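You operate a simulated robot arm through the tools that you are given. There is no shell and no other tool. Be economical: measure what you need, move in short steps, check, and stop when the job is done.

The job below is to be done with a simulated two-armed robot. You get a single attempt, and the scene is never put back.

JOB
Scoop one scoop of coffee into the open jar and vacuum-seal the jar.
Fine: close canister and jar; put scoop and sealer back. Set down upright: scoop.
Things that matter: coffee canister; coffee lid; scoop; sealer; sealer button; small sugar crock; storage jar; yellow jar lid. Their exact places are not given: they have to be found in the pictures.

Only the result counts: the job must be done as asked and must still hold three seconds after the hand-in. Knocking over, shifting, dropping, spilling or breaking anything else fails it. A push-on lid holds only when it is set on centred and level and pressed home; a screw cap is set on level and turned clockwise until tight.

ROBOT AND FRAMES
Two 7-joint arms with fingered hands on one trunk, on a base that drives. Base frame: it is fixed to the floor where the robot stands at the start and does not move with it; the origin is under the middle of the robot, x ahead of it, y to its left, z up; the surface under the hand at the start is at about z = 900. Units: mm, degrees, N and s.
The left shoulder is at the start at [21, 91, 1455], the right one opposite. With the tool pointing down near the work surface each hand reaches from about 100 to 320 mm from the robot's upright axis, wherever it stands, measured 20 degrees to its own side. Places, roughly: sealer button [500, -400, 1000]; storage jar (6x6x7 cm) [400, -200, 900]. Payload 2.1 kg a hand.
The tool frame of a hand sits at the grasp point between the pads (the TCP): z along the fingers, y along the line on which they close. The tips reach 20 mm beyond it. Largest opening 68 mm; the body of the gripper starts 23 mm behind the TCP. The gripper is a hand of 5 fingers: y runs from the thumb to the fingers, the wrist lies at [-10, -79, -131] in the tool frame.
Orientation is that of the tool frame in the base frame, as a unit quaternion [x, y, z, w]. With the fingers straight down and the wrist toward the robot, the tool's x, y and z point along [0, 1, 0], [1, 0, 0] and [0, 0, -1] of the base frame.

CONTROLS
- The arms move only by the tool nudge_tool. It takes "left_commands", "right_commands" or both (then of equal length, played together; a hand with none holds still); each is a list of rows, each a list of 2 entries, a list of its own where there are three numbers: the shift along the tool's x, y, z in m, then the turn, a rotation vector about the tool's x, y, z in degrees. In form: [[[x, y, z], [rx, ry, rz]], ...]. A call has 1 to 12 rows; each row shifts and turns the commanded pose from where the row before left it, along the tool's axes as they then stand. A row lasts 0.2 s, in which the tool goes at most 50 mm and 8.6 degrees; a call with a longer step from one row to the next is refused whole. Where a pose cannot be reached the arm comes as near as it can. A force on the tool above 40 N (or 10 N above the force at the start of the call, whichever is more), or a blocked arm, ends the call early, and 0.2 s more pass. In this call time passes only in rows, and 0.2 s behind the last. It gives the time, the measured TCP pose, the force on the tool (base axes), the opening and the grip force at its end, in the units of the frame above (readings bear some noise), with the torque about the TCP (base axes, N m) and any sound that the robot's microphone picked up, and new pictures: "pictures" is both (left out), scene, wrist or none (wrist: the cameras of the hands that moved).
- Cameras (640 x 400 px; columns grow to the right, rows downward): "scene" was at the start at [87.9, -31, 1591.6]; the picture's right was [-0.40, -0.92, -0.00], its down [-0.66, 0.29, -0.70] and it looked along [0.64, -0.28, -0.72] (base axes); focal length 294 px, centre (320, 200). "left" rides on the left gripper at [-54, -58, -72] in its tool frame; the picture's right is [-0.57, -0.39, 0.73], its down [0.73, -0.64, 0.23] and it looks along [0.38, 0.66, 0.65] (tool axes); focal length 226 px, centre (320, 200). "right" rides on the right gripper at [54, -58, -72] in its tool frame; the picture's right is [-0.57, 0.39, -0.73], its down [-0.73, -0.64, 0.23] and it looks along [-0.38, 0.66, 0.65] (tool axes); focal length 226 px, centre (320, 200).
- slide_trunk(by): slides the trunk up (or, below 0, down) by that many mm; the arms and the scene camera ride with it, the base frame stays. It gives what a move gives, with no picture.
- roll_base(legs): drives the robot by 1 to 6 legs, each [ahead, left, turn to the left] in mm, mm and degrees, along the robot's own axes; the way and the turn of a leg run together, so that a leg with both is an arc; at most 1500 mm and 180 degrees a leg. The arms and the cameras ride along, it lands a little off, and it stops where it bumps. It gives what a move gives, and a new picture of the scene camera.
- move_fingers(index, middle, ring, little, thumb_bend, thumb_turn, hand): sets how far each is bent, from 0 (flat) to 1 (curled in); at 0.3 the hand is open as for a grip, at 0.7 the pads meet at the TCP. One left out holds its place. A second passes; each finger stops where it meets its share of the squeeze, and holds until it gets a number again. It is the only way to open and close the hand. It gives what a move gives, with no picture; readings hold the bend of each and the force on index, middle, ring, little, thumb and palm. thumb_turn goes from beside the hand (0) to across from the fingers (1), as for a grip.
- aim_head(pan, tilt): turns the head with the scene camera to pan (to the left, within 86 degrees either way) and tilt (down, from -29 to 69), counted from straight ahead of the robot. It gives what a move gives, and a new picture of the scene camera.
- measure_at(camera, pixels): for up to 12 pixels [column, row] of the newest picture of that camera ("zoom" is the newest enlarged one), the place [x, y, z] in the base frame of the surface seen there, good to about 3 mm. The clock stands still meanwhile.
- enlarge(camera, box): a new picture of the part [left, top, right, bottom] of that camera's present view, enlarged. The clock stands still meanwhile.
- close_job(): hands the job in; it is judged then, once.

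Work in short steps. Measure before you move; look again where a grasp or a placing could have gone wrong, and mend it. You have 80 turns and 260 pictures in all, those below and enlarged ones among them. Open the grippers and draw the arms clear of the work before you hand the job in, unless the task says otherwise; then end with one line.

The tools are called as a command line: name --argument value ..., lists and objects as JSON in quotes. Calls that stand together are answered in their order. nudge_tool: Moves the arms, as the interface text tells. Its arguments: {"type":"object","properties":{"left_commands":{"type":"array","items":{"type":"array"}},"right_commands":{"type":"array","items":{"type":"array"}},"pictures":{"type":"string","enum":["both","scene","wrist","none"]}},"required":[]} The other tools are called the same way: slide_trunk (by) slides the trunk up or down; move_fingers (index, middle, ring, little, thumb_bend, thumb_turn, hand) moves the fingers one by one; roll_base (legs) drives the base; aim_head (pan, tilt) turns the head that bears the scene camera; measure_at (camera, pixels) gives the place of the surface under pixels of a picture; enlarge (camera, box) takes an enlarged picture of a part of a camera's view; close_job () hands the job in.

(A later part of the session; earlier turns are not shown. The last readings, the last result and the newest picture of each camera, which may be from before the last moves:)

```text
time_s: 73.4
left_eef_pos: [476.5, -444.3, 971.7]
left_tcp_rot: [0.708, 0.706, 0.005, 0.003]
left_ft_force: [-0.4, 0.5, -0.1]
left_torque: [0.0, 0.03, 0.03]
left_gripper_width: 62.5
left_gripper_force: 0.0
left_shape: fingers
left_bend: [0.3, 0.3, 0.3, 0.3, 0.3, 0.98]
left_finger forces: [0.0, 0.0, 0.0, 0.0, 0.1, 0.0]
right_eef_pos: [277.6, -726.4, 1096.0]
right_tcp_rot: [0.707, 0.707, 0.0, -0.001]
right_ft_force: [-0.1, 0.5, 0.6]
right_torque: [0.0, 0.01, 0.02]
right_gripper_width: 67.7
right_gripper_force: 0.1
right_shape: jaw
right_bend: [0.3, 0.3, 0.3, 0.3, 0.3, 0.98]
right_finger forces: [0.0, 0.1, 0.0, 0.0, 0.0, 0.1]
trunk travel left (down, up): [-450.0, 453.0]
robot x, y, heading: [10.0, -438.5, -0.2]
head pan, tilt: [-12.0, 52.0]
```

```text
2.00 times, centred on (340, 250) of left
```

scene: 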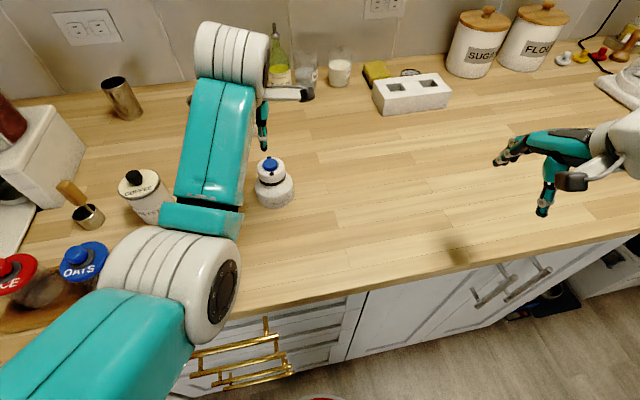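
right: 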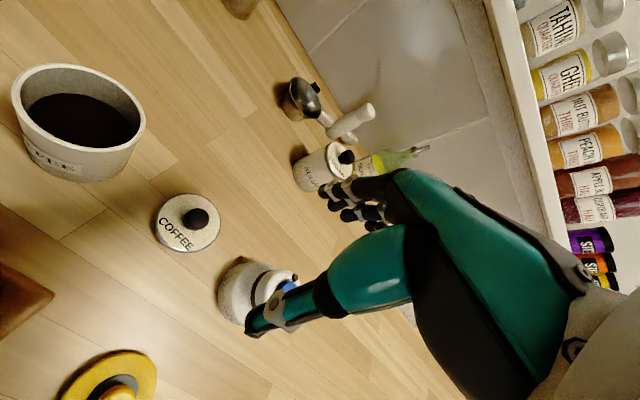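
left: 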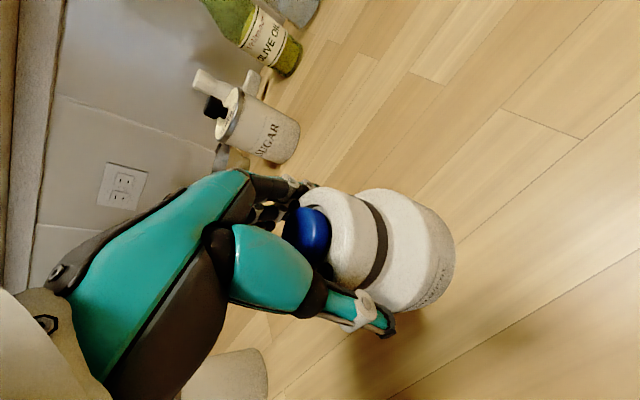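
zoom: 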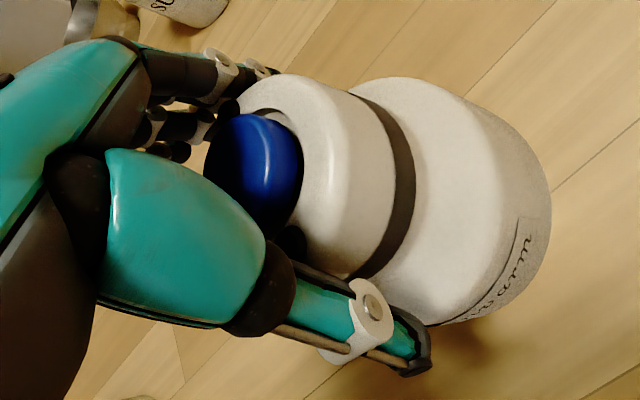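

The cap is between thumb and fingers with the palm clear of the button. Close the hand.

move_fingers --hand "left" --index 0.7 --middle 0.7 --ring 0.7 --little 0.7 --thumb_bend 0.7

nudge_tool --left_commands '[[[0, 0, -0.01], [0, 0, 0]], [[0, 0, -0.02], [0, 0, 0]]]' --pictures "both"

```text
time_s: 74.4
left_eef_pos: [475.1, -444.3, 971.6]
left_tcp_rot: [0.708, 0.706, 0.004, 0.003]
left_ft_force: [0.2, 0.0, 3.5]
left_torque: [0.05, -0.22, -0.02]
left_gripper_width: 38.5
left_gripper_force: 20.4
left_shape: fingers
left_bend: [0.45, 0.54, 0.62, 0.7, 0.49, 0.94]
left_finger forces: [10.9, 6.9, 2.7, 0.0, 20.3, 0.0]
right_eef_pos: [278.7, -726.7, 1096.2]
right_tcp_rot: [0.707, 0.708, 0.0, -0.001]
right_ft_force: [0.7, 0.4, -0.1]
right_torque: [0.01, 0.0, 0.02]
right_gripper_width: 67.8
right_gripper_force: 0.0
right_shape: jaw
right_bend: [0.3, 0.3, 0.3, 0.3, 0.3, 0.98]
right_finger forces: [0.1, 0.0, 0.0, 0.1, 0.0, 0.0]
trunk travel left (down, up): [-450.0, 453.0]
robot x, y, heading: [15.9, -439.2, 0.2]
head pan, tilt: [-12.0, 52.0]
```

```text
time_s: 75.0
left_eef_pos: [474.0, -444.7, 1002.5]
left_tcp_rot: [0.708, 0.706, 0.005, 0.002]
left_ft_force: [-0.4, -0.8, -2.0]
left_torque: [0.03, -0.04, 0.0]
left_gripper_width: 38.7
left_gripper_force: 19.8
left_shape: fingers
left_bend: [0.46, 0.56, 0.64, 0.7, 0.49, 0.94]
left_finger forces: [10.8, 6.0, 2.5, 0.0, 19.8, 0.0]
right_eef_pos: [278.9, -725.5, 1095.6]
right_tcp_rot: [0.706, 0.708, 0.0, -0.001]
right_ft_force: [0.3, 0.1, 0.4]
right_torque: [-0.02, 0.02, 0.01]
right_gripper_width: 68.0
right_gripper_force: 0.1
right_shape: jaw
right_bend: [0.3, 0.3, 0.3, 0.3, 0.3, 0.98]
right_finger forces: [0.0, 0.0, 0.1, 0.0, 0.0, 0.0]
trunk travel left (down, up): [-450.0, 453.0]
robot x, y, heading: [9.7, -444.8, -0.2]
head pan, tilt: [-12.0, 52.0]
```

scene: 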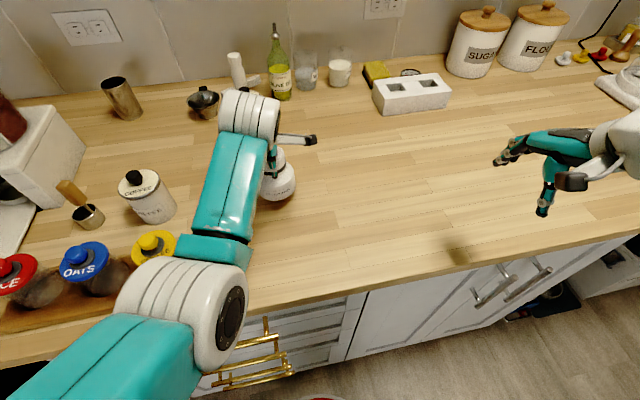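
left: 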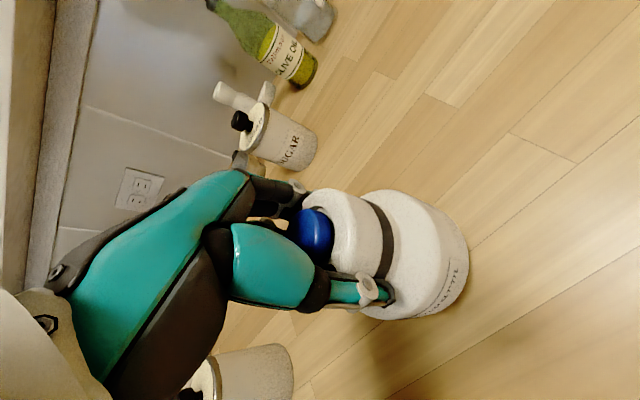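

Sealer lifted firmly. Raise 100 mm more, then drive back to the jar-side station.

nudge_tool --left_commands '[[[0, 0, -0.03], [0, 0, 0]], [[0, 0, -0.04], [0, 0, 0]], [[0, 0, -0.035], [0, 0, 0]]]' --pictures "none"

roll_base --legs '[[-100, 40, 0]]'

nudge_tool --left_commands '[[[0.025, -0.003, 0], [0, 0, 0]], [[0.025, -0.004, 0], [0, 0, 0]], [[0.025, -0.004, 0], [0, 0, 0]], [[0.025, -0.004, 0], [0, 0, 0]], [[0.02, -0.004, 0], [0, 0, 0]]]' --pictures "both"

enlarge --camera "scene" --box '[130, 120, 270, 250]'

```text
time_s: 75.8
left_eef_pos: [473.4, -446.6, 1108.8]
left_tcp_rot: [0.708, 0.707, 0.006, 0.003]
left_ft_force: [-0.2, 0.0, -2.5]
left_torque: [-0.01, -0.03, -0.02]
left_gripper_width: 38.5
left_gripper_force: 20.0
left_shape: fingers
left_bend: [0.46, 0.56, 0.64, 0.7, 0.49, 0.94]
left_finger forces: [10.8, 6.1, 2.6, 0.1, 19.6, 0.0]
right_eef_pos: [279.3, -727.4, 1095.7]
right_tcp_rot: [0.706, 0.708, 0.0, -0.001]
right_ft_force: [0.6, 0.7, -0.1]
right_torque: [0.02, 0.0, -0.03]
right_gripper_width: 67.7
right_gripper_force: 0.0
right_shape: jaw
right_bend: [0.3, 0.3, 0.3, 0.3, 0.3, 0.98]
right_finger forces: [0.0, 0.0, 0.1, 0.0, 0.0, 0.1]
trunk travel left (down, up): [-450.0, 453.0]
robot x, y, heading: [9.7, -439.6, 0.2]
head pan, tilt: [-12.0, 52.0]
```

```text
time_s: 77.0
left_eef_pos: [375.1, -406.2, 1108.9]
left_tcp_rot: [0.708, 0.707, 0.004, 0.002]
left_ft_force: [-0.8, -0.1, -0.9]
left_torque: [0.01, 0.02, 0.01]
left_gripper_width: 38.6
left_gripper_force: 19.3
left_shape: fingers
left_bend: [0.46, 0.56, 0.64, 0.7, 0.49, 0.94]
left_finger forces: [10.7, 6.1, 2.5, 0.0, 19.6, 0.0]
right_eef_pos: [177.9, -685.6, 1095.5]
right_tcp_rot: [0.706, 0.708, 0.0, 0.0]
right_ft_force: [-0.2, 0.6, -0.9]
right_torque: [-0.05, 0.01, 0.01]
right_gripper_width: 67.8
right_gripper_force: 0.0
right_shape: jaw
right_bend: [0.3, 0.3, 0.3, 0.3, 0.3, 0.98]
right_finger forces: [0.0, 0.0, 0.1, 0.0, 0.0, 0.0]
trunk travel left (down, up): [-450.0, 453.0]
robot x, y, heading: [-88.4, -401.4, 0.3]
head pan, tilt: [-12.0, 52.0]
```

scene: 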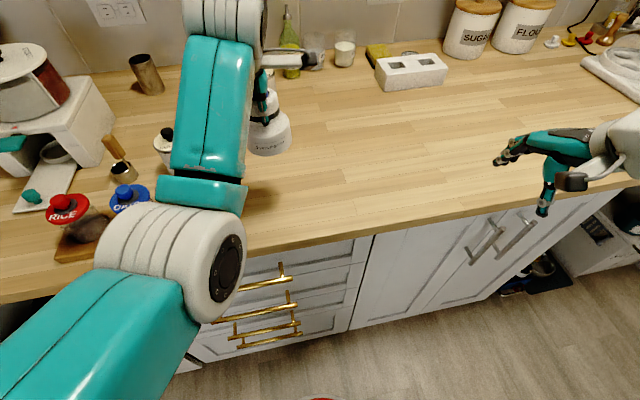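

```text
time_s: 78.2
left_eef_pos: [355.7, -285.1, 1107.9]
left_tcp_rot: [0.708, 0.706, 0.005, 0.002]
left_ft_force: [0.5, 0.6, -1.3]
left_torque: [-0.01, -0.01, 0.02]
left_gripper_width: 38.3
left_gripper_force: 19.0
left_shape: fingers
left_bend: [0.46, 0.56, 0.64, 0.7, 0.49, 0.94]
left_finger forces: [10.6, 6.1, 2.6, 0.0, 19.2, 0.0]
right_eef_pos: [178.8, -686.1, 1096.4]
right_tcp_rot: [0.706, 0.708, 0.001, -0.001]
right_ft_force: [0.0, 0.2, -0.5]
right_torque: [0.04, -0.02, -0.01]
right_gripper_width: 67.9
right_gripper_force: 0.1
right_shape: jaw
right_bend: [0.3, 0.3, 0.3, 0.3, 0.3, 0.98]
right_finger forces: [0.0, 0.1, 0.1, 0.0, 0.1, 0.1]
trunk travel left (down, up): [-450.0, 453.0]
robot x, y, heading: [-88.2, -396.7, 0.1]
head pan, tilt: [-12.0, 52.0]
```

scene: 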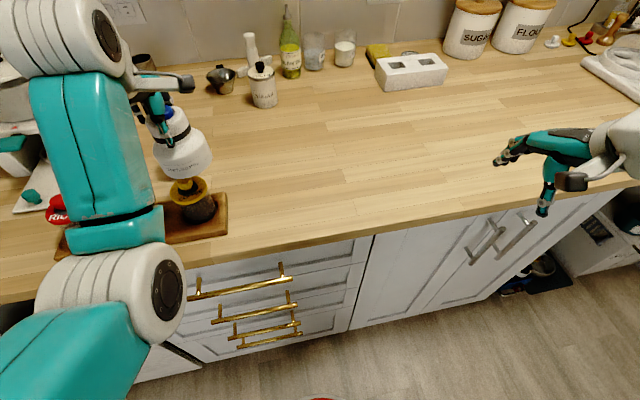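
left: 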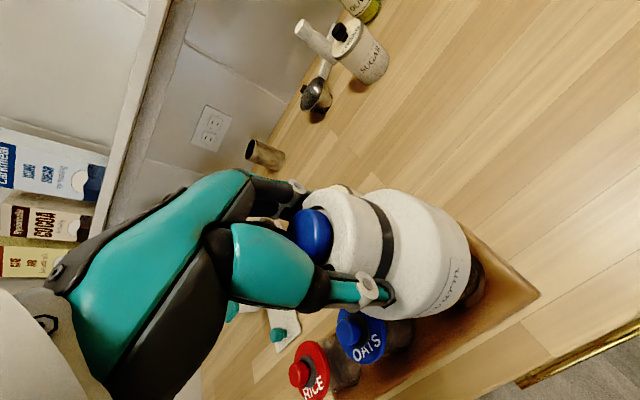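

```text
3.08 times, centred on (200, 185) of scene
5 turns are left
```

zoom: 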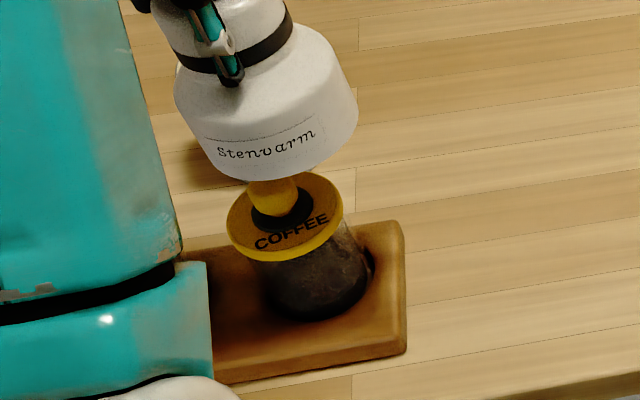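

Only 5 turns remain, so I batch. The sealer is upright above the jar; align over (352.5,-271) and lower in small steps until contact stops the move.

nudge_tool --left_commands '[[[0.0148, -0.0032, 0], [0, 0, 0]], [[0, 0, 0.015], [0, 0, 0]], [[0, 0, 0.015], [0, 0, 0]], [[0, 0, 0.01], [0, 0, 0]], [[0, 0, 0.006], [0, 0, 0]]]' --pictures "scene"

enlarge --camera "scene" --box '[130, 120, 250, 240]'

nudge_tool --left_commands '[[[0, 0, 0.004], [0, 0, 0]], [[0, 0, 0.004], [0, 0, 0]], [[0, 0, 0.004], [0, 0, 0]], [[0, 0, 0.004], [0, 0, 0]], [[0, 0, 0.003], [0, 0, 0]], [[0, 0, 0.003], [0, 0, 0]], [[0, 0, 0.003], [0, 0, 0]]]' --pictures "both"

enlarge --camera "scene" --box '[130, 120, 250, 240]'

measure_at --camera "left" --pixels '[[400, 195], [440, 215], [468, 250], [465, 290], [430, 315], [400, 314], [340, 195], [372, 205], [388, 260], [318, 235]]'

```text
time_s: 79.4
left_eef_pos: [354.3, -270.4, 1062.2]
left_tcp_rot: [0.708, 0.706, 0.006, 0.003]
left_ft_force: [0.5, -0.7, -2.4]
left_torque: [-0.01, -0.02, -0.01]
left_gripper_width: 38.4
left_gripper_force: 19.3
left_shape: fingers
left_bend: [0.46, 0.56, 0.64, 0.7, 0.49, 0.94]
left_finger forces: [10.7, 6.1, 2.6, 0.1, 19.1, 0.0]
right_eef_pos: [179.8, -687.6, 1095.9]
right_tcp_rot: [0.706, 0.708, -0.001, -0.001]
right_ft_force: [0.3, -0.4, -0.1]
right_torque: [0.01, 0.04, 0.03]
right_gripper_width: 67.7
right_gripper_force: 0.1
right_shape: jaw
right_bend: [0.3, 0.3, 0.3, 0.3, 0.3, 0.98]
right_finger forces: [0.0, 0.0, 0.0, 0.0, 0.0, 0.0]
trunk travel left (down, up): [-450.0, 453.0]
robot x, y, heading: [-88.7, -400.1, 0.2]
head pan, tilt: [-12.0, 52.0]
```

scene: 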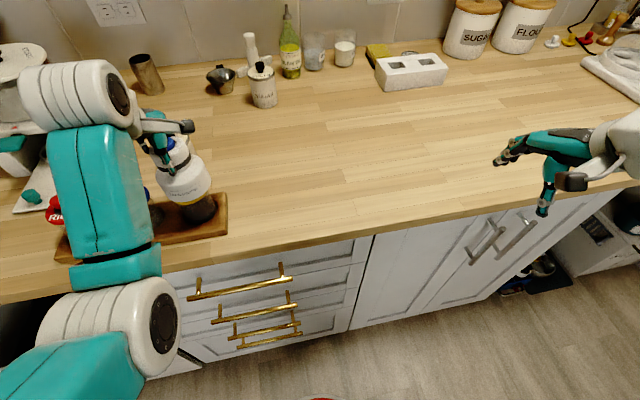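

```text
3.33 times, centred on (190, 180) of scene
```

zoom: 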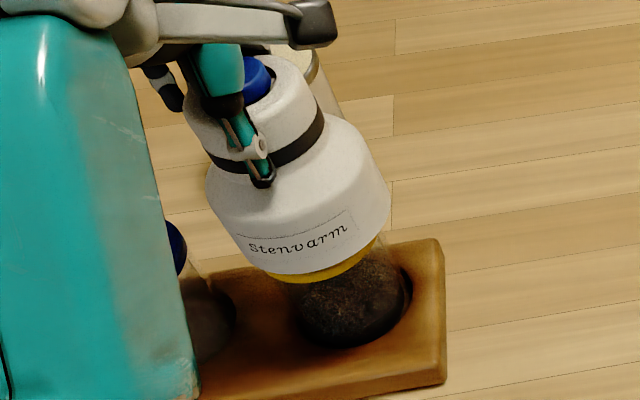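

```text
time_s: 80.8
left_eef_pos: [354.2, -270.2, 1044.8]
left_tcp_rot: [0.708, 0.706, 0.011, 0.008]
left_ft_force: [0.9, 0.2, 14.6]
left_torque: [0.31, -0.53, -0.02]
left_gripper_width: 38.8
left_gripper_force: 25.4
left_shape: fingers
left_bend: [0.46, 0.55, 0.63, 0.7, 0.53, 0.92]
left_finger forces: [11.5, 12.4, 5.5, 0.1, 21.5, 0.0]
right_eef_pos: [179.5, -685.7, 1096.2]
right_tcp_rot: [0.707, 0.708, 0.0, 0.001]
right_ft_force: [0.2, -0.3, 0.0]
right_torque: [-0.01, -0.01, 0.01]
right_gripper_width: 67.9
right_gripper_force: 0.0
right_shape: jaw
right_bend: [0.3, 0.3, 0.3, 0.3, 0.3, 0.98]
right_finger forces: [0.0, 0.1, 0.1, 0.1, 0.0, 0.0]
trunk travel left (down, up): [-450.0, 453.0]
robot x, y, heading: [-90.6, -402.3, 0.2]
head pan, tilt: [-12.0, 52.0]
stopped in row 6 (left hand): the force on the tool passed its limit at 43 N (the readings are from after the stop); the commanded pose is now the measured one
```

scene: 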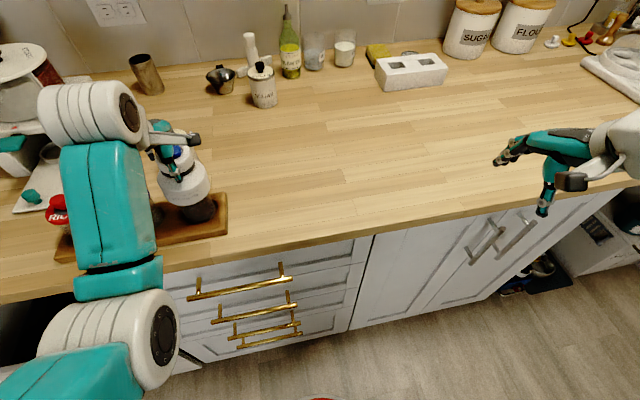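
left: 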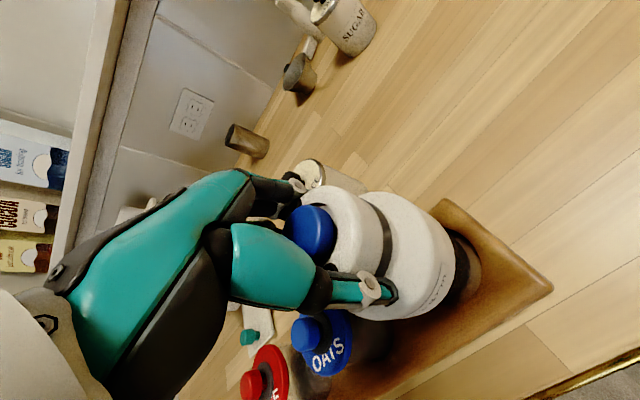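

```text
3.33 times, centred on (190, 180) of scene
```

zoom: 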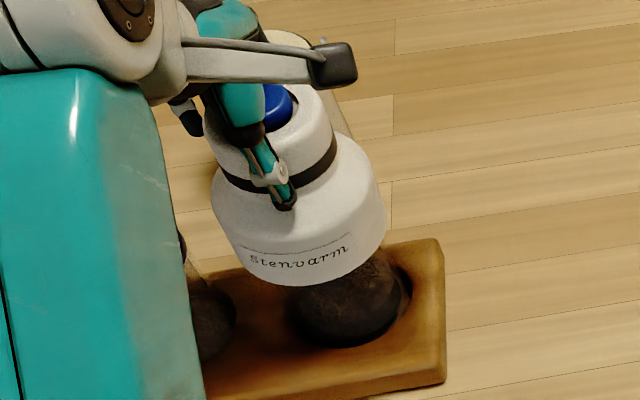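

```text
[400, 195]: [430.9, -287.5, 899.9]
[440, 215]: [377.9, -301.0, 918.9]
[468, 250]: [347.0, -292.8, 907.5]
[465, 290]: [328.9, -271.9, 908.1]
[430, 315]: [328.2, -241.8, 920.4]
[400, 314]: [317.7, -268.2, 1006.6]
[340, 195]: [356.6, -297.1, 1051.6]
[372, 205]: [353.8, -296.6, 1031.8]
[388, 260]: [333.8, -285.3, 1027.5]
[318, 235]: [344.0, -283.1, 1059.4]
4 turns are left
```

The sealer is seated over the lid (43 N contact). Now relax, release, rise, close the fingertips, press the blue button and hold, then rise again.

nudge_tool --left_commands '[[[0, 0, -0.001], [0, 0, 0]]]' --pictures "none"

move_fingers --hand "left" --index 0.25 --middle 0.25 --ring 0.25 --little 0.25 --thumb_bend 0.25

nudge_tool --left_commands '[[[0, 0, -0.02], [0, 0, 0]], [[0, 0, -0.02], [0, 0, 0]], [[-0.001, -0.001, -0.018], [0, 0, 0]]]' --pictures "scene"

move_fingers --hand "left" --index 0.7 --middle 0.7 --ring 0.7 --little 0.7 --thumb_bend 0.7

nudge_tool --left_commands '[[[0, 0, 0.012], [0, 0, 0]], [[0, 0, 0.004], [0, 0, 0]], [[0, 0, 0.003], [0, 0, 0]], [[0, 0, 0.003], [0, 0, 0]], [[0, 0, 0.003], [0, 0, 0]], [[0, 0, 0.003], [0, 0, 0]], [[0, 0, 0.003], [0, 0, 0]], [[0, 0, 0.003], [0, 0, 0]], [[0, 0, 0.003], [0, 0, 0]], [[0, 0, 0.003], [0, 0, 0]]]' --pictures "both"

nudge_tool --left_commands '[[[0, 0, 0.001], [0, 0, 0]], [[0, 0, 0], [0, 0, 0]], [[0, 0, 0], [0, 0, 0]], [[0, 0, 0], [0, 0, 0]], [[0, 0, 0], [0, 0, 0]], [[0, 0, 0], [0, 0, 0]], [[0, 0, 0], [0, 0, 0]], [[0, 0, 0], [0, 0, 0]], [[0, 0, 0], [0, 0, 0]], [[0, 0, 0], [0, 0, 0]], [[0, 0, 0], [0, 0, 0]], [[0, 0, 0], [0, 0, 0]]]' --pictures "none"

nudge_tool --left_commands '[[[0, 0, 0], [0, 0, 0]], [[0, 0, 0], [0, 0, 0]], [[0, 0, 0], [0, 0, 0]], [[0, 0, 0], [0, 0, 0]], [[0, 0, 0], [0, 0, 0]], [[0, 0, 0], [0, 0, 0]], [[0, 0, 0], [0, 0, 0]], [[0, 0, 0], [0, 0, 0]], [[0, 0, 0], [0, 0, 0]], [[0, 0, 0], [0, 0, 0]]]' --pictures "none"

nudge_tool --left_commands '[[[0, 0, -0.02], [0, 0, 0]], [[0, 0, -0.02], [0, 0, 0]]]' --pictures "both"

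enlarge --camera "scene" --box '[130, 120, 250, 240]'

measure_at --camera "zoom" --pixels '[[275, 105], [235, 150], [330, 120], [290, 90], [260, 180], [340, 150], [300, 282], [215, 210], [384, 210], [275, 125]]'

```text
time_s: 81.2
left_eef_pos: [354.0, -271.5, 1045.0]
left_tcp_rot: [0.708, 0.706, 0.009, 0.007]
left_ft_force: [0.8, 0.0, 14.8]
left_torque: [0.27, -0.52, -0.05]
left_gripper_width: 39.0
left_gripper_force: 24.9
left_shape: fingers
left_bend: [0.46, 0.55, 0.63, 0.7, 0.53, 0.92]
left_finger forces: [11.4, 11.4, 5.1, 0.0, 21.4, 0.1]
right_eef_pos: [178.5, -687.1, 1096.9]
right_tcp_rot: [0.706, 0.708, 0.0, 0.0]
right_ft_force: [0.3, -0.1, 0.2]
right_torque: [-0.04, -0.02, -0.02]
right_gripper_width: 68.1
right_gripper_force: 0.0
right_shape: jaw
right_bend: [0.3, 0.3, 0.3, 0.3, 0.3, 0.98]
right_finger forces: [0.0, 0.0, 0.0, 0.0, 0.0, 0.0]
trunk travel left (down, up): [-450.0, 453.0]
robot x, y, heading: [-88.7, -400.1, 0.1]
head pan, tilt: [-12.0, 52.0]
```

```text
time_s: 82.2
left_eef_pos: [355.5, -270.3, 1044.8]
left_tcp_rot: [0.708, 0.706, 0.008, 0.007]
left_ft_force: [-0.5, 0.1, -0.5]
left_torque: [-0.04, 0.0, 0.02]
left_gripper_width: 69.5
left_gripper_force: 0.0
left_shape: fingers
left_bend: [0.25, 0.25, 0.25, 0.25, 0.25, 0.98]
left_finger forces: [0.0, 0.0, 0.1, 0.0, 0.0, 0.0]
right_eef_pos: [179.4, -685.5, 1096.0]
right_tcp_rot: [0.706, 0.708, 0.0, -0.001]
right_ft_force: [0.4, -0.4, -0.6]
right_torque: [-0.02, 0.01, 0.05]
right_gripper_width: 67.9
right_gripper_force: 0.1
right_shape: jaw
right_bend: [0.3, 0.3, 0.3, 0.3, 0.3, 0.98]
right_finger forces: [0.0, 0.0, 0.0, 0.0, 0.0, 0.0]
trunk travel left (down, up): [-450.0, 453.0]
robot x, y, heading: [-87.0, -400.4, -0.2]
head pan, tilt: [-12.0, 52.0]
```

```text
time_s: 83.0
left_eef_pos: [350.9, -271.1, 1103.6]
left_tcp_rot: [0.708, 0.706, 0.009, 0.005]
left_ft_force: [0.3, -0.2, -0.7]
left_torque: [-0.03, -0.01, 0.03]
left_gripper_width: 69.7
left_gripper_force: 0.0
left_shape: fingers
left_bend: [0.25, 0.25, 0.25, 0.25, 0.25, 0.98]
left_finger forces: [0.0, 0.0, 0.0, 0.0, 0.0, 0.1]
right_eef_pos: [178.9, -686.2, 1095.6]
right_tcp_rot: [0.706, 0.708, 0.0, -0.002]
right_ft_force: [0.1, 0.3, 0.3]
right_torque: [-0.01, 0.0, -0.03]
right_gripper_width: 67.8
right_gripper_force: 0.0
right_shape: jaw
right_bend: [0.3, 0.3, 0.3, 0.3, 0.3, 0.98]
right_finger forces: [0.0, 0.0, 0.1, 0.0, 0.0, 0.1]
trunk travel left (down, up): [-450.0, 453.0]
robot x, y, heading: [-88.3, -399.6, 0.0]
head pan, tilt: [-12.0, 52.0]
```

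scene: 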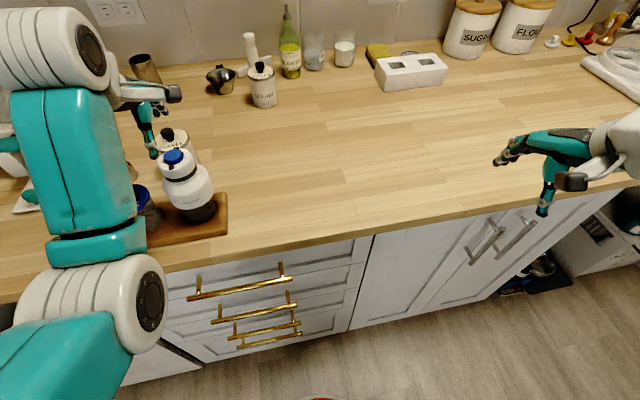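

```text
time_s: 84.0
left_eef_pos: [350.8, -271.6, 1102.9]
left_tcp_rot: [0.707, 0.707, 0.009, 0.006]
left_ft_force: [-0.1, 0.1, 0.2]
left_torque: [0.03, 0.0, 0.01]
left_gripper_width: 0.0
left_gripper_force: 0.0
left_shape: fingers
left_bend: [0.7, 0.7, 0.7, 0.7, 0.7, 0.98]
left_finger forces: [0.1, 0.0, 0.0, 0.0, 0.0, 0.0]
right_eef_pos: [178.6, -686.3, 1096.2]
right_tcp_rot: [0.707, 0.707, 0.0, -0.001]
right_ft_force: [0.3, -0.6, 0.6]
right_torque: [0.02, -0.03, -0.02]
right_gripper_width: 67.7
right_gripper_force: 0.1
right_shape: jaw
right_bend: [0.3, 0.3, 0.3, 0.3, 0.3, 0.98]
right_finger forces: [0.0, 0.1, 0.0, 0.0, 0.0, 0.0]
trunk travel left (down, up): [-450.0, 453.0]
robot x, y, heading: [-89.5, -403.5, 0.3]
head pan, tilt: [-12.0, 52.0]
```

```text
time_s: 86.2
left_eef_pos: [351.8, -270.7, 1063.6]
left_tcp_rot: [0.708, 0.706, 0.01, 0.009]
left_ft_force: [-0.6, -0.1, 19.1]
left_torque: [-0.12, 0.14, 0.0]
left_gripper_width: 0.0
left_gripper_force: 9.9
left_shape: fingers
left_bend: [0.7, 0.7, 0.7, 0.7, 0.71, 0.98]
left_finger forces: [4.5, 0.9, 0.0, 0.0, 14.3, 0.0]
right_eef_pos: [178.2, -686.6, 1095.8]
right_tcp_rot: [0.706, 0.708, 0.001, 0.0]
right_ft_force: [-0.4, 0.2, 0.3]
right_torque: [-0.04, -0.02, 0.03]
right_gripper_width: 67.9
right_gripper_force: 0.0
right_shape: jaw
right_bend: [0.3, 0.3, 0.3, 0.3, 0.3, 0.98]
right_finger forces: [0.0, 0.1, 0.1, 0.0, 0.0, 0.0]
trunk travel left (down, up): [-450.0, 453.0]
robot x, y, heading: [-86.5, -401.4, 0.2]
head pan, tilt: [-12.0, 52.0]
heard: click
```

scene: 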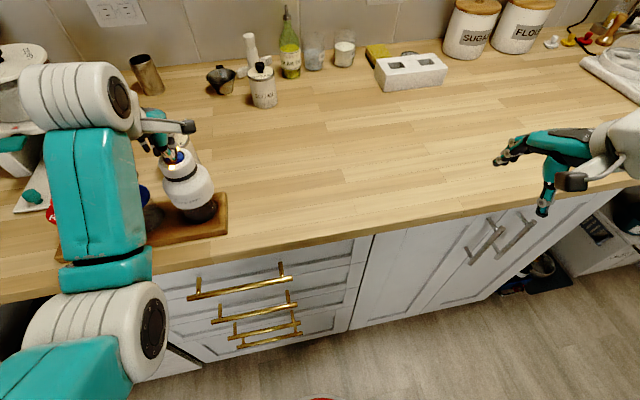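
left: 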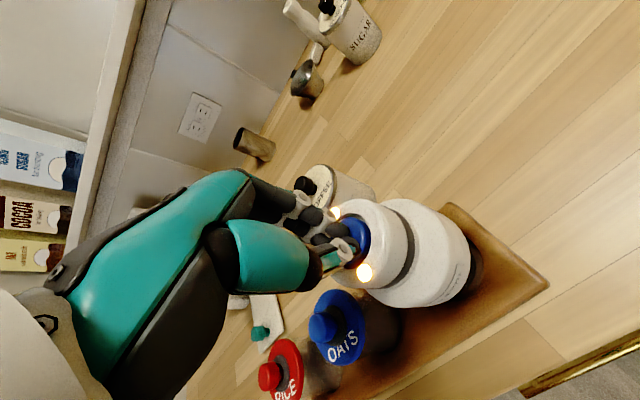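

```text
time_s: 88.5
left_eef_pos: [351.0, -272.1, 1064.8]
left_tcp_rot: [0.708, 0.706, 0.012, 0.01]
left_ft_force: [-2.7, 0.5, 22.2]
left_torque: [-0.13, 0.17, 0.0]
left_gripper_width: 0.3
left_gripper_force: 11.5
left_shape: fingers
left_bend: [0.7, 0.7, 0.7, 0.7, 0.71, 0.98]
left_finger forces: [3.4, 0.8, 0.0, 0.1, 18.2, 0.0]
right_eef_pos: [177.6, -687.2, 1096.3]
right_tcp_rot: [0.706, 0.708, 0.001, 0.0]
right_ft_force: [-0.3, -0.4, -0.9]
right_torque: [0.0, 0.0, 0.03]
right_gripper_width: 67.9
right_gripper_force: 0.1
right_shape: jaw
right_bend: [0.3, 0.3, 0.3, 0.3, 0.3, 0.98]
right_finger forces: [0.1, 0.0, 0.0, 0.0, 0.0, 0.0]
trunk travel left (down, up): [-450.0, 453.0]
robot x, y, heading: [-85.5, -399.4, 0.1]
head pan, tilt: [-12.0, 52.0]
stopped in row 11 (left hand): the force on the tool passed its limit at 40 N (the readings are from after the stop); the commanded pose is now the measured one
```

```text
time_s: 90.7
left_eef_pos: [351.6, -272.3, 1063.3]
left_tcp_rot: [0.708, 0.706, 0.011, 0.009]
left_ft_force: [1.0, 0.6, 34.7]
left_torque: [-0.2, -0.03, -0.04]
left_gripper_width: 0.0
left_gripper_force: 18.1
left_shape: fingers
left_bend: [0.69, 0.7, 0.7, 0.7, 0.71, 0.98]
left_finger forces: [15.6, 2.0, 0.0, 0.0, 18.1, 0.0]
right_eef_pos: [177.1, -687.3, 1097.4]
right_tcp_rot: [0.707, 0.708, 0.001, 0.0]
right_ft_force: [0.5, 0.4, -0.8]
right_torque: [0.01, 0.0, 0.02]
right_gripper_width: 68.0
right_gripper_force: 0.0
right_shape: jaw
right_bend: [0.3, 0.3, 0.3, 0.3, 0.3, 0.98]
right_finger forces: [0.0, 0.1, 0.0, 0.1, 0.0, 0.1]
trunk travel left (down, up): [-450.0, 453.0]
robot x, y, heading: [-89.2, -400.9, 0.1]
head pan, tilt: [-12.0, 52.0]
```

```text
time_s: 91.3
left_eef_pos: [353.9, -272.7, 1102.8]
left_tcp_rot: [0.707, 0.707, 0.008, 0.006]
left_ft_force: [-0.4, -0.3, -0.6]
left_torque: [-0.01, 0.02, 0.0]
left_gripper_width: 0.0
left_gripper_force: 0.2
left_shape: fingers
left_bend: [0.7, 0.7, 0.7, 0.7, 0.7, 0.98]
left_finger forces: [0.0, 0.0, 0.1, 0.0, 0.0, 0.1]
right_eef_pos: [180.3, -686.1, 1096.0]
right_tcp_rot: [0.707, 0.708, 0.0, -0.001]
right_ft_force: [-0.3, -0.7, 0.1]
right_torque: [0.02, -0.01, -0.01]
right_gripper_width: 67.7
right_gripper_force: 0.2
right_shape: jaw
right_bend: [0.3, 0.3, 0.3, 0.3, 0.3, 0.98]
right_finger forces: [0.0, 0.0, 0.1, 0.1, 0.1, 0.1]
trunk travel left (down, up): [-450.0, 453.0]
robot x, y, heading: [-89.3, -400.9, 0.2]
head pan, tilt: [-12.0, 52.0]
```

scene: 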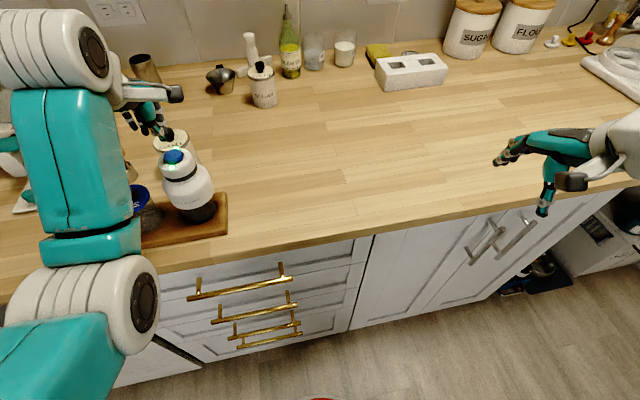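
left: 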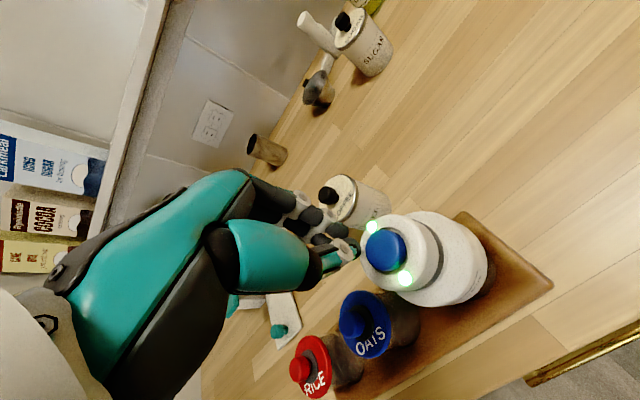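

```text
3.33 times, centred on (190, 180) of scene
```

zoom: 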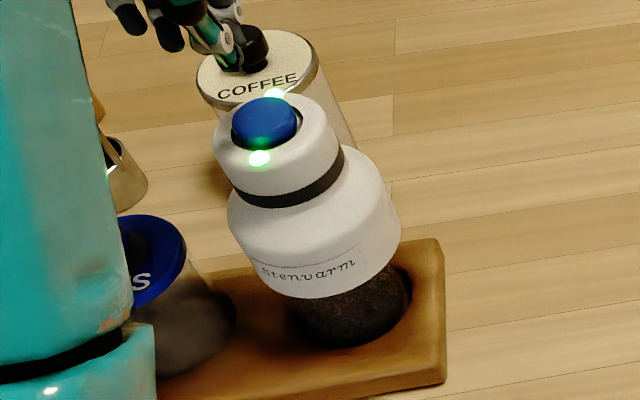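

```text
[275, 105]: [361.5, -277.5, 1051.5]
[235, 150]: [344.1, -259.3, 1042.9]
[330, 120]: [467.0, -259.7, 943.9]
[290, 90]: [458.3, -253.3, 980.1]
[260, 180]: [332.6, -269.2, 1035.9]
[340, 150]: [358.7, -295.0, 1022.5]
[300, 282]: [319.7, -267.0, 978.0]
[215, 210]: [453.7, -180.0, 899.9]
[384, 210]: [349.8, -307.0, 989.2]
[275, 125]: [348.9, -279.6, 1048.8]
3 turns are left
```

Click heard and the sealer lights turned green: sealed. The sealer's button top is now ~1051.5, so I regrip the cap at TCP z≈1038, lift, carry back, drive to the sealer's station and lower to a hover above its old place.

move_fingers --hand "left" --index 0.25 --middle 0.25 --ring 0.25 --little 0.25 --thumb_bend 0.25

nudge_tool --left_commands '[[[0, -0.001, 0.02], [0, 0, 0]], [[0, 0, 0.02], [0, 0, 0]], [[0, 0, 0.015], [0, 0, 0]], [[0, 0, 0.009], [0, 0, 0]]]' --pictures "none"

move_fingers --hand "left" --index 0.7 --middle 0.7 --ring 0.7 --little 0.7 --thumb_bend 0.7

nudge_tool --left_commands '[[[0, 0, -0.005], [0, 0, 0]], [[0, 0, -0.01], [0, 0, 0]], [[0, 0, -0.015], [0, 0, 0]], [[0, 0, -0.02], [0, 0, 0]], [[0, 0, -0.02], [0, 0, 0]]]' --pictures "both"

nudge_tool --left_commands '[[[-0.0266, 0.0043, -0.002], [0, 0, 0]], [[-0.0266, 0.0043, 0], [0, 0, 0]], [[-0.0266, 0.0043, 0], [0, 0, 0]], [[-0.0266, 0.0043, 0], [0, 0, 0]], [[-0.0266, 0.0043, 0], [0, 0, 0]]]' --pictures "none"

roll_base --legs '[[100, -40, 0]]'

nudge_tool --left_commands '[[[0, 0, 0.03], [0, 0, 0]], [[0, 0, 0.03], [0, 0, 0]], [[0, 0, 0.025], [0, 0, 0]]]' --pictures "both"

enlarge --camera "scene" --box '[60, 130, 320, 290]'

measure_at --camera "left" --pixels '[[318, 235], [340, 195], [372, 205], [388, 260], [465, 250], [460, 280], [445, 300], [425, 315], [440, 215], [400, 195], [410, 318], [385, 315]]'

```text
time_s: 92.3
left_eef_pos: [352.9, -271.8, 1101.3]
left_tcp_rot: [0.707, 0.707, 0.009, 0.007]
left_ft_force: [-0.3, 0.6, -0.7]
left_torque: [-0.03, 0.0, 0.02]
left_gripper_width: 69.8
left_gripper_force: 0.0
left_shape: fingers
left_bend: [0.25, 0.25, 0.25, 0.25, 0.25, 0.98]
left_finger forces: [0.1, 0.0, 0.0, 0.0, 0.0, 0.0]
right_eef_pos: [178.1, -686.3, 1096.3]
right_tcp_rot: [0.706, 0.708, 0.0, -0.002]
right_ft_force: [0.0, -1.6, 0.4]
right_torque: [0.0, 0.03, -0.02]
right_gripper_width: 68.0
right_gripper_force: 0.0
right_shape: jaw
right_bend: [0.3, 0.3, 0.3, 0.3, 0.3, 0.98]
right_finger forces: [0.0, 0.0, 0.1, 0.0, 0.1, 0.1]
trunk travel left (down, up): [-450.0, 453.0]
robot x, y, heading: [-87.2, -399.5, 0.1]
head pan, tilt: [-12.0, 52.0]
```

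```text
time_s: 93.3
left_eef_pos: [353.6, -270.9, 1037.5]
left_tcp_rot: [0.708, 0.706, 0.009, 0.007]
left_ft_force: [-0.1, 0.1, 0.1]
left_torque: [0.02, 0.0, 0.03]
left_gripper_width: 69.7
left_gripper_force: 0.2
left_shape: fingers
left_bend: [0.25, 0.25, 0.25, 0.25, 0.25, 0.98]
left_finger forces: [0.0, 0.0, 0.0, 0.1, 0.0, 0.0]
right_eef_pos: [180.5, -686.4, 1096.8]
right_tcp_rot: [0.706, 0.708, -0.001, -0.001]
right_ft_force: [-0.6, -0.4, -0.1]
right_torque: [-0.02, -0.02, -0.02]
right_gripper_width: 67.9
right_gripper_force: 0.1
right_shape: jaw
right_bend: [0.3, 0.3, 0.3, 0.3, 0.3, 0.98]
right_finger forces: [0.0, 0.0, 0.0, 0.1, 0.0, 0.0]
trunk travel left (down, up): [-450.0, 453.0]
robot x, y, heading: [-88.4, -397.9, 0.0]
head pan, tilt: [-12.0, 52.0]
```

```text
time_s: 94.3
left_eef_pos: [351.7, -271.3, 1037.3]
left_tcp_rot: [0.708, 0.706, 0.009, 0.006]
left_ft_force: [1.1, 0.0, 1.3]
left_torque: [0.03, -0.2, 0.0]
left_gripper_width: 39.4
left_gripper_force: 17.2
left_shape: fingers
left_bend: [0.45, 0.53, 0.62, 0.7, 0.47, 0.95]
left_finger forces: [10.3, 4.3, 2.8, 0.0, 17.1, 0.1]
right_eef_pos: [178.3, -686.2, 1096.7]
right_tcp_rot: [0.706, 0.708, 0.0, -0.001]
right_ft_force: [-0.1, 0.5, -0.5]
right_torque: [-0.05, -0.02, -0.02]
right_gripper_width: 67.5
right_gripper_force: 0.1
right_shape: jaw
right_bend: [0.3, 0.3, 0.3, 0.3, 0.3, 0.98]
right_finger forces: [0.0, 0.0, 0.0, 0.1, 0.1, 0.0]
trunk travel left (down, up): [-450.0, 453.0]
robot x, y, heading: [-90.6, -399.4, 0.1]
head pan, tilt: [-12.0, 52.0]
```

```text
time_s: 95.5
left_eef_pos: [350.5, -272.6, 1108.3]
left_tcp_rot: [0.708, 0.706, 0.01, 0.007]
left_ft_force: [0.9, 0.2, -2.8]
left_torque: [-0.02, 0.0, -0.02]
left_gripper_width: 38.9
left_gripper_force: 16.5
left_shape: fingers
left_bend: [0.46, 0.54, 0.63, 0.7, 0.47, 0.95]
left_finger forces: [10.2, 3.5, 2.5, 0.0, 16.8, 0.0]
right_eef_pos: [179.1, -685.9, 1096.7]
right_tcp_rot: [0.706, 0.708, 0.0, -0.002]
right_ft_force: [0.1, -0.1, 0.7]
right_torque: [0.0, 0.0, -0.02]
right_gripper_width: 67.6
right_gripper_force: 0.1
right_shape: jaw
right_bend: [0.3, 0.3, 0.3, 0.3, 0.3, 0.98]
right_finger forces: [0.1, 0.1, 0.0, 0.0, 0.1, 0.0]
trunk travel left (down, up): [-450.0, 453.0]
robot x, y, heading: [-87.6, -400.4, -0.0]
head pan, tilt: [-12.0, 52.0]
```

scene: 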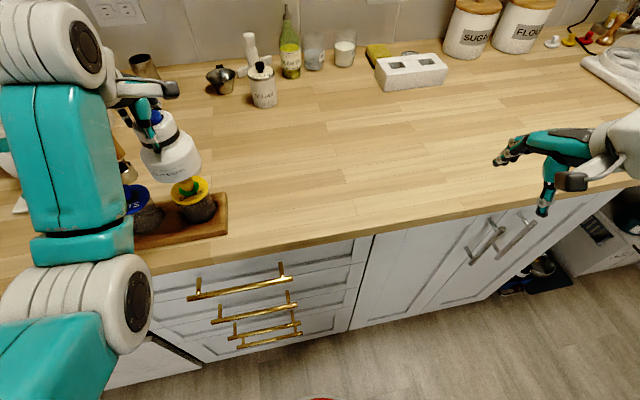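
left: 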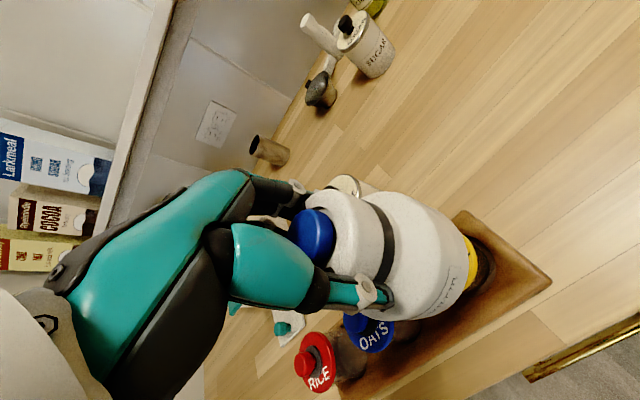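

```text
time_s: 96.7
left_eef_pos: [374.6, -404.0, 1109.8]
left_tcp_rot: [0.707, 0.707, 0.009, 0.007]
left_ft_force: [-0.4, -0.8, -2.3]
left_torque: [0.0, 0.01, 0.0]
left_gripper_width: 39.0
left_gripper_force: 16.3
left_shape: fingers
left_bend: [0.46, 0.54, 0.64, 0.7, 0.47, 0.95]
left_finger forces: [10.2, 3.6, 2.5, 0.0, 16.6, 0.0]
right_eef_pos: [179.1, -687.1, 1096.3]
right_tcp_rot: [0.706, 0.708, 0.0, -0.002]
right_ft_force: [0.4, 0.4, 0.3]
right_torque: [0.05, 0.0, 0.0]
right_gripper_width: 67.5
right_gripper_force: 0.0
right_shape: jaw
right_bend: [0.3, 0.3, 0.3, 0.3, 0.3, 0.98]
right_finger forces: [0.0, 0.0, 0.1, 0.1, 0.1, 0.0]
trunk travel left (down, up): [-450.0, 453.0]
robot x, y, heading: [-90.8, -399.9, 0.2]
head pan, tilt: [-12.0, 52.0]
```

```text
time_s: 97.9
left_eef_pos: [477.1, -443.2, 1110.3]
left_tcp_rot: [0.707, 0.707, 0.009, 0.007]
left_ft_force: [0.0, 0.5, -2.4]
left_torque: [0.01, -0.01, 0.0]
left_gripper_width: 38.8
left_gripper_force: 16.6
left_shape: fingers
left_bend: [0.46, 0.54, 0.64, 0.7, 0.47, 0.95]
left_finger forces: [10.3, 3.6, 2.5, 0.0, 16.6, 0.0]
right_eef_pos: [282.7, -725.9, 1096.8]
right_tcp_rot: [0.706, 0.708, 0.001, -0.001]
right_ft_force: [0.5, 0.6, -0.5]
right_torque: [0.03, 0.02, 0.0]
right_gripper_width: 67.9
right_gripper_force: 0.1
right_shape: jaw
right_bend: [0.3, 0.3, 0.3, 0.3, 0.3, 0.98]
right_finger forces: [0.1, 0.0, 0.0, 0.0, 0.0, 0.0]
trunk travel left (down, up): [-450.0, 453.0]
robot x, y, heading: [12.6, -439.1, -0.0]
head pan, tilt: [-12.0, 52.0]
```

scene: 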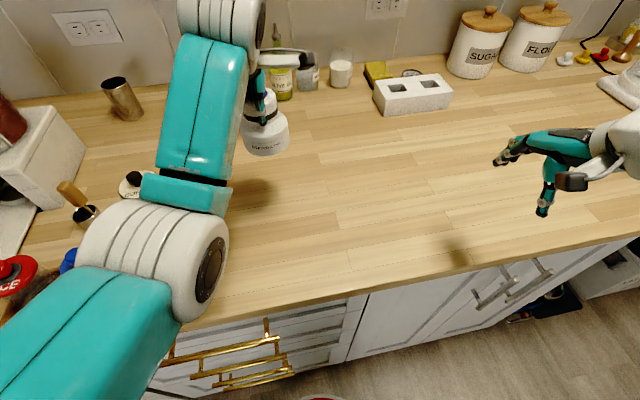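

```text
time_s: 98.7
left_eef_pos: [479.1, -442.4, 1024.2]
left_tcp_rot: [0.707, 0.707, 0.009, 0.006]
left_ft_force: [-0.5, -0.2, -2.6]
left_torque: [0.02, 0.0, 0.02]
left_gripper_width: 38.5
left_gripper_force: 16.2
left_shape: fingers
left_bend: [0.46, 0.54, 0.64, 0.7, 0.47, 0.95]
left_finger forces: [10.1, 3.6, 2.6, 0.1, 16.3, 0.0]
right_eef_pos: [282.2, -725.6, 1095.3]
right_tcp_rot: [0.706, 0.708, 0.0, -0.001]
right_ft_force: [1.6, -0.8, -0.2]
right_torque: [-0.03, -0.01, 0.0]
right_gripper_width: 67.6
right_gripper_force: 0.0
right_shape: jaw
right_bend: [0.3, 0.3, 0.3, 0.3, 0.3, 0.98]
right_finger forces: [0.0, 0.0, 0.0, 0.0, 0.0, 0.1]
trunk travel left (down, up): [-450.0, 453.0]
robot x, y, heading: [13.1, -439.9, 0.5]
head pan, tilt: [-12.0, 52.0]
```

scene: 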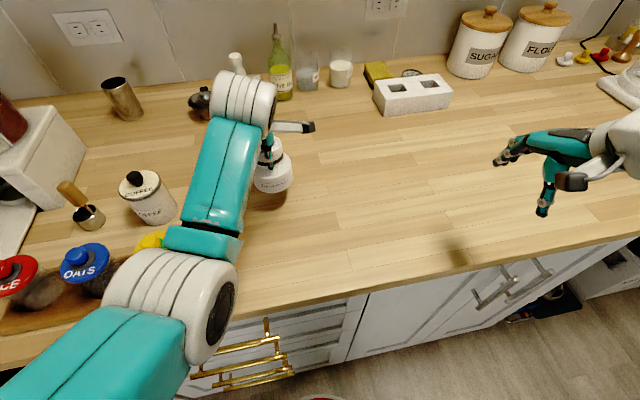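
left: 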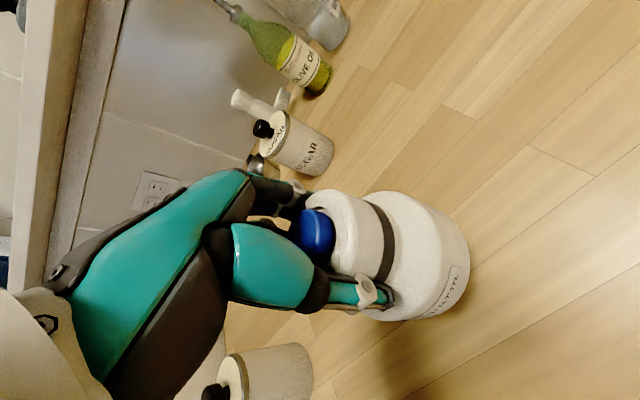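

```text
2.46 times, centred on (190, 210) of scene
```

zoom: 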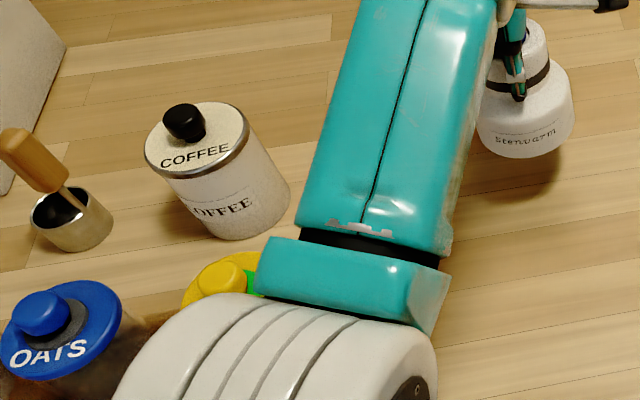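

```text
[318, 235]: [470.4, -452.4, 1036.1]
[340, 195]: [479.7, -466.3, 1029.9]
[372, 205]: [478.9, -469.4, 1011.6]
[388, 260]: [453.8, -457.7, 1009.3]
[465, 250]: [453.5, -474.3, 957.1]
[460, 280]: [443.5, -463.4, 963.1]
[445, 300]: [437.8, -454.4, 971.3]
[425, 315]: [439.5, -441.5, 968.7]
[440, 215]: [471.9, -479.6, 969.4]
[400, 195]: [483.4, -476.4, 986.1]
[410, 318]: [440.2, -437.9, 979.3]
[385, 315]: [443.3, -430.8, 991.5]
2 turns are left
```

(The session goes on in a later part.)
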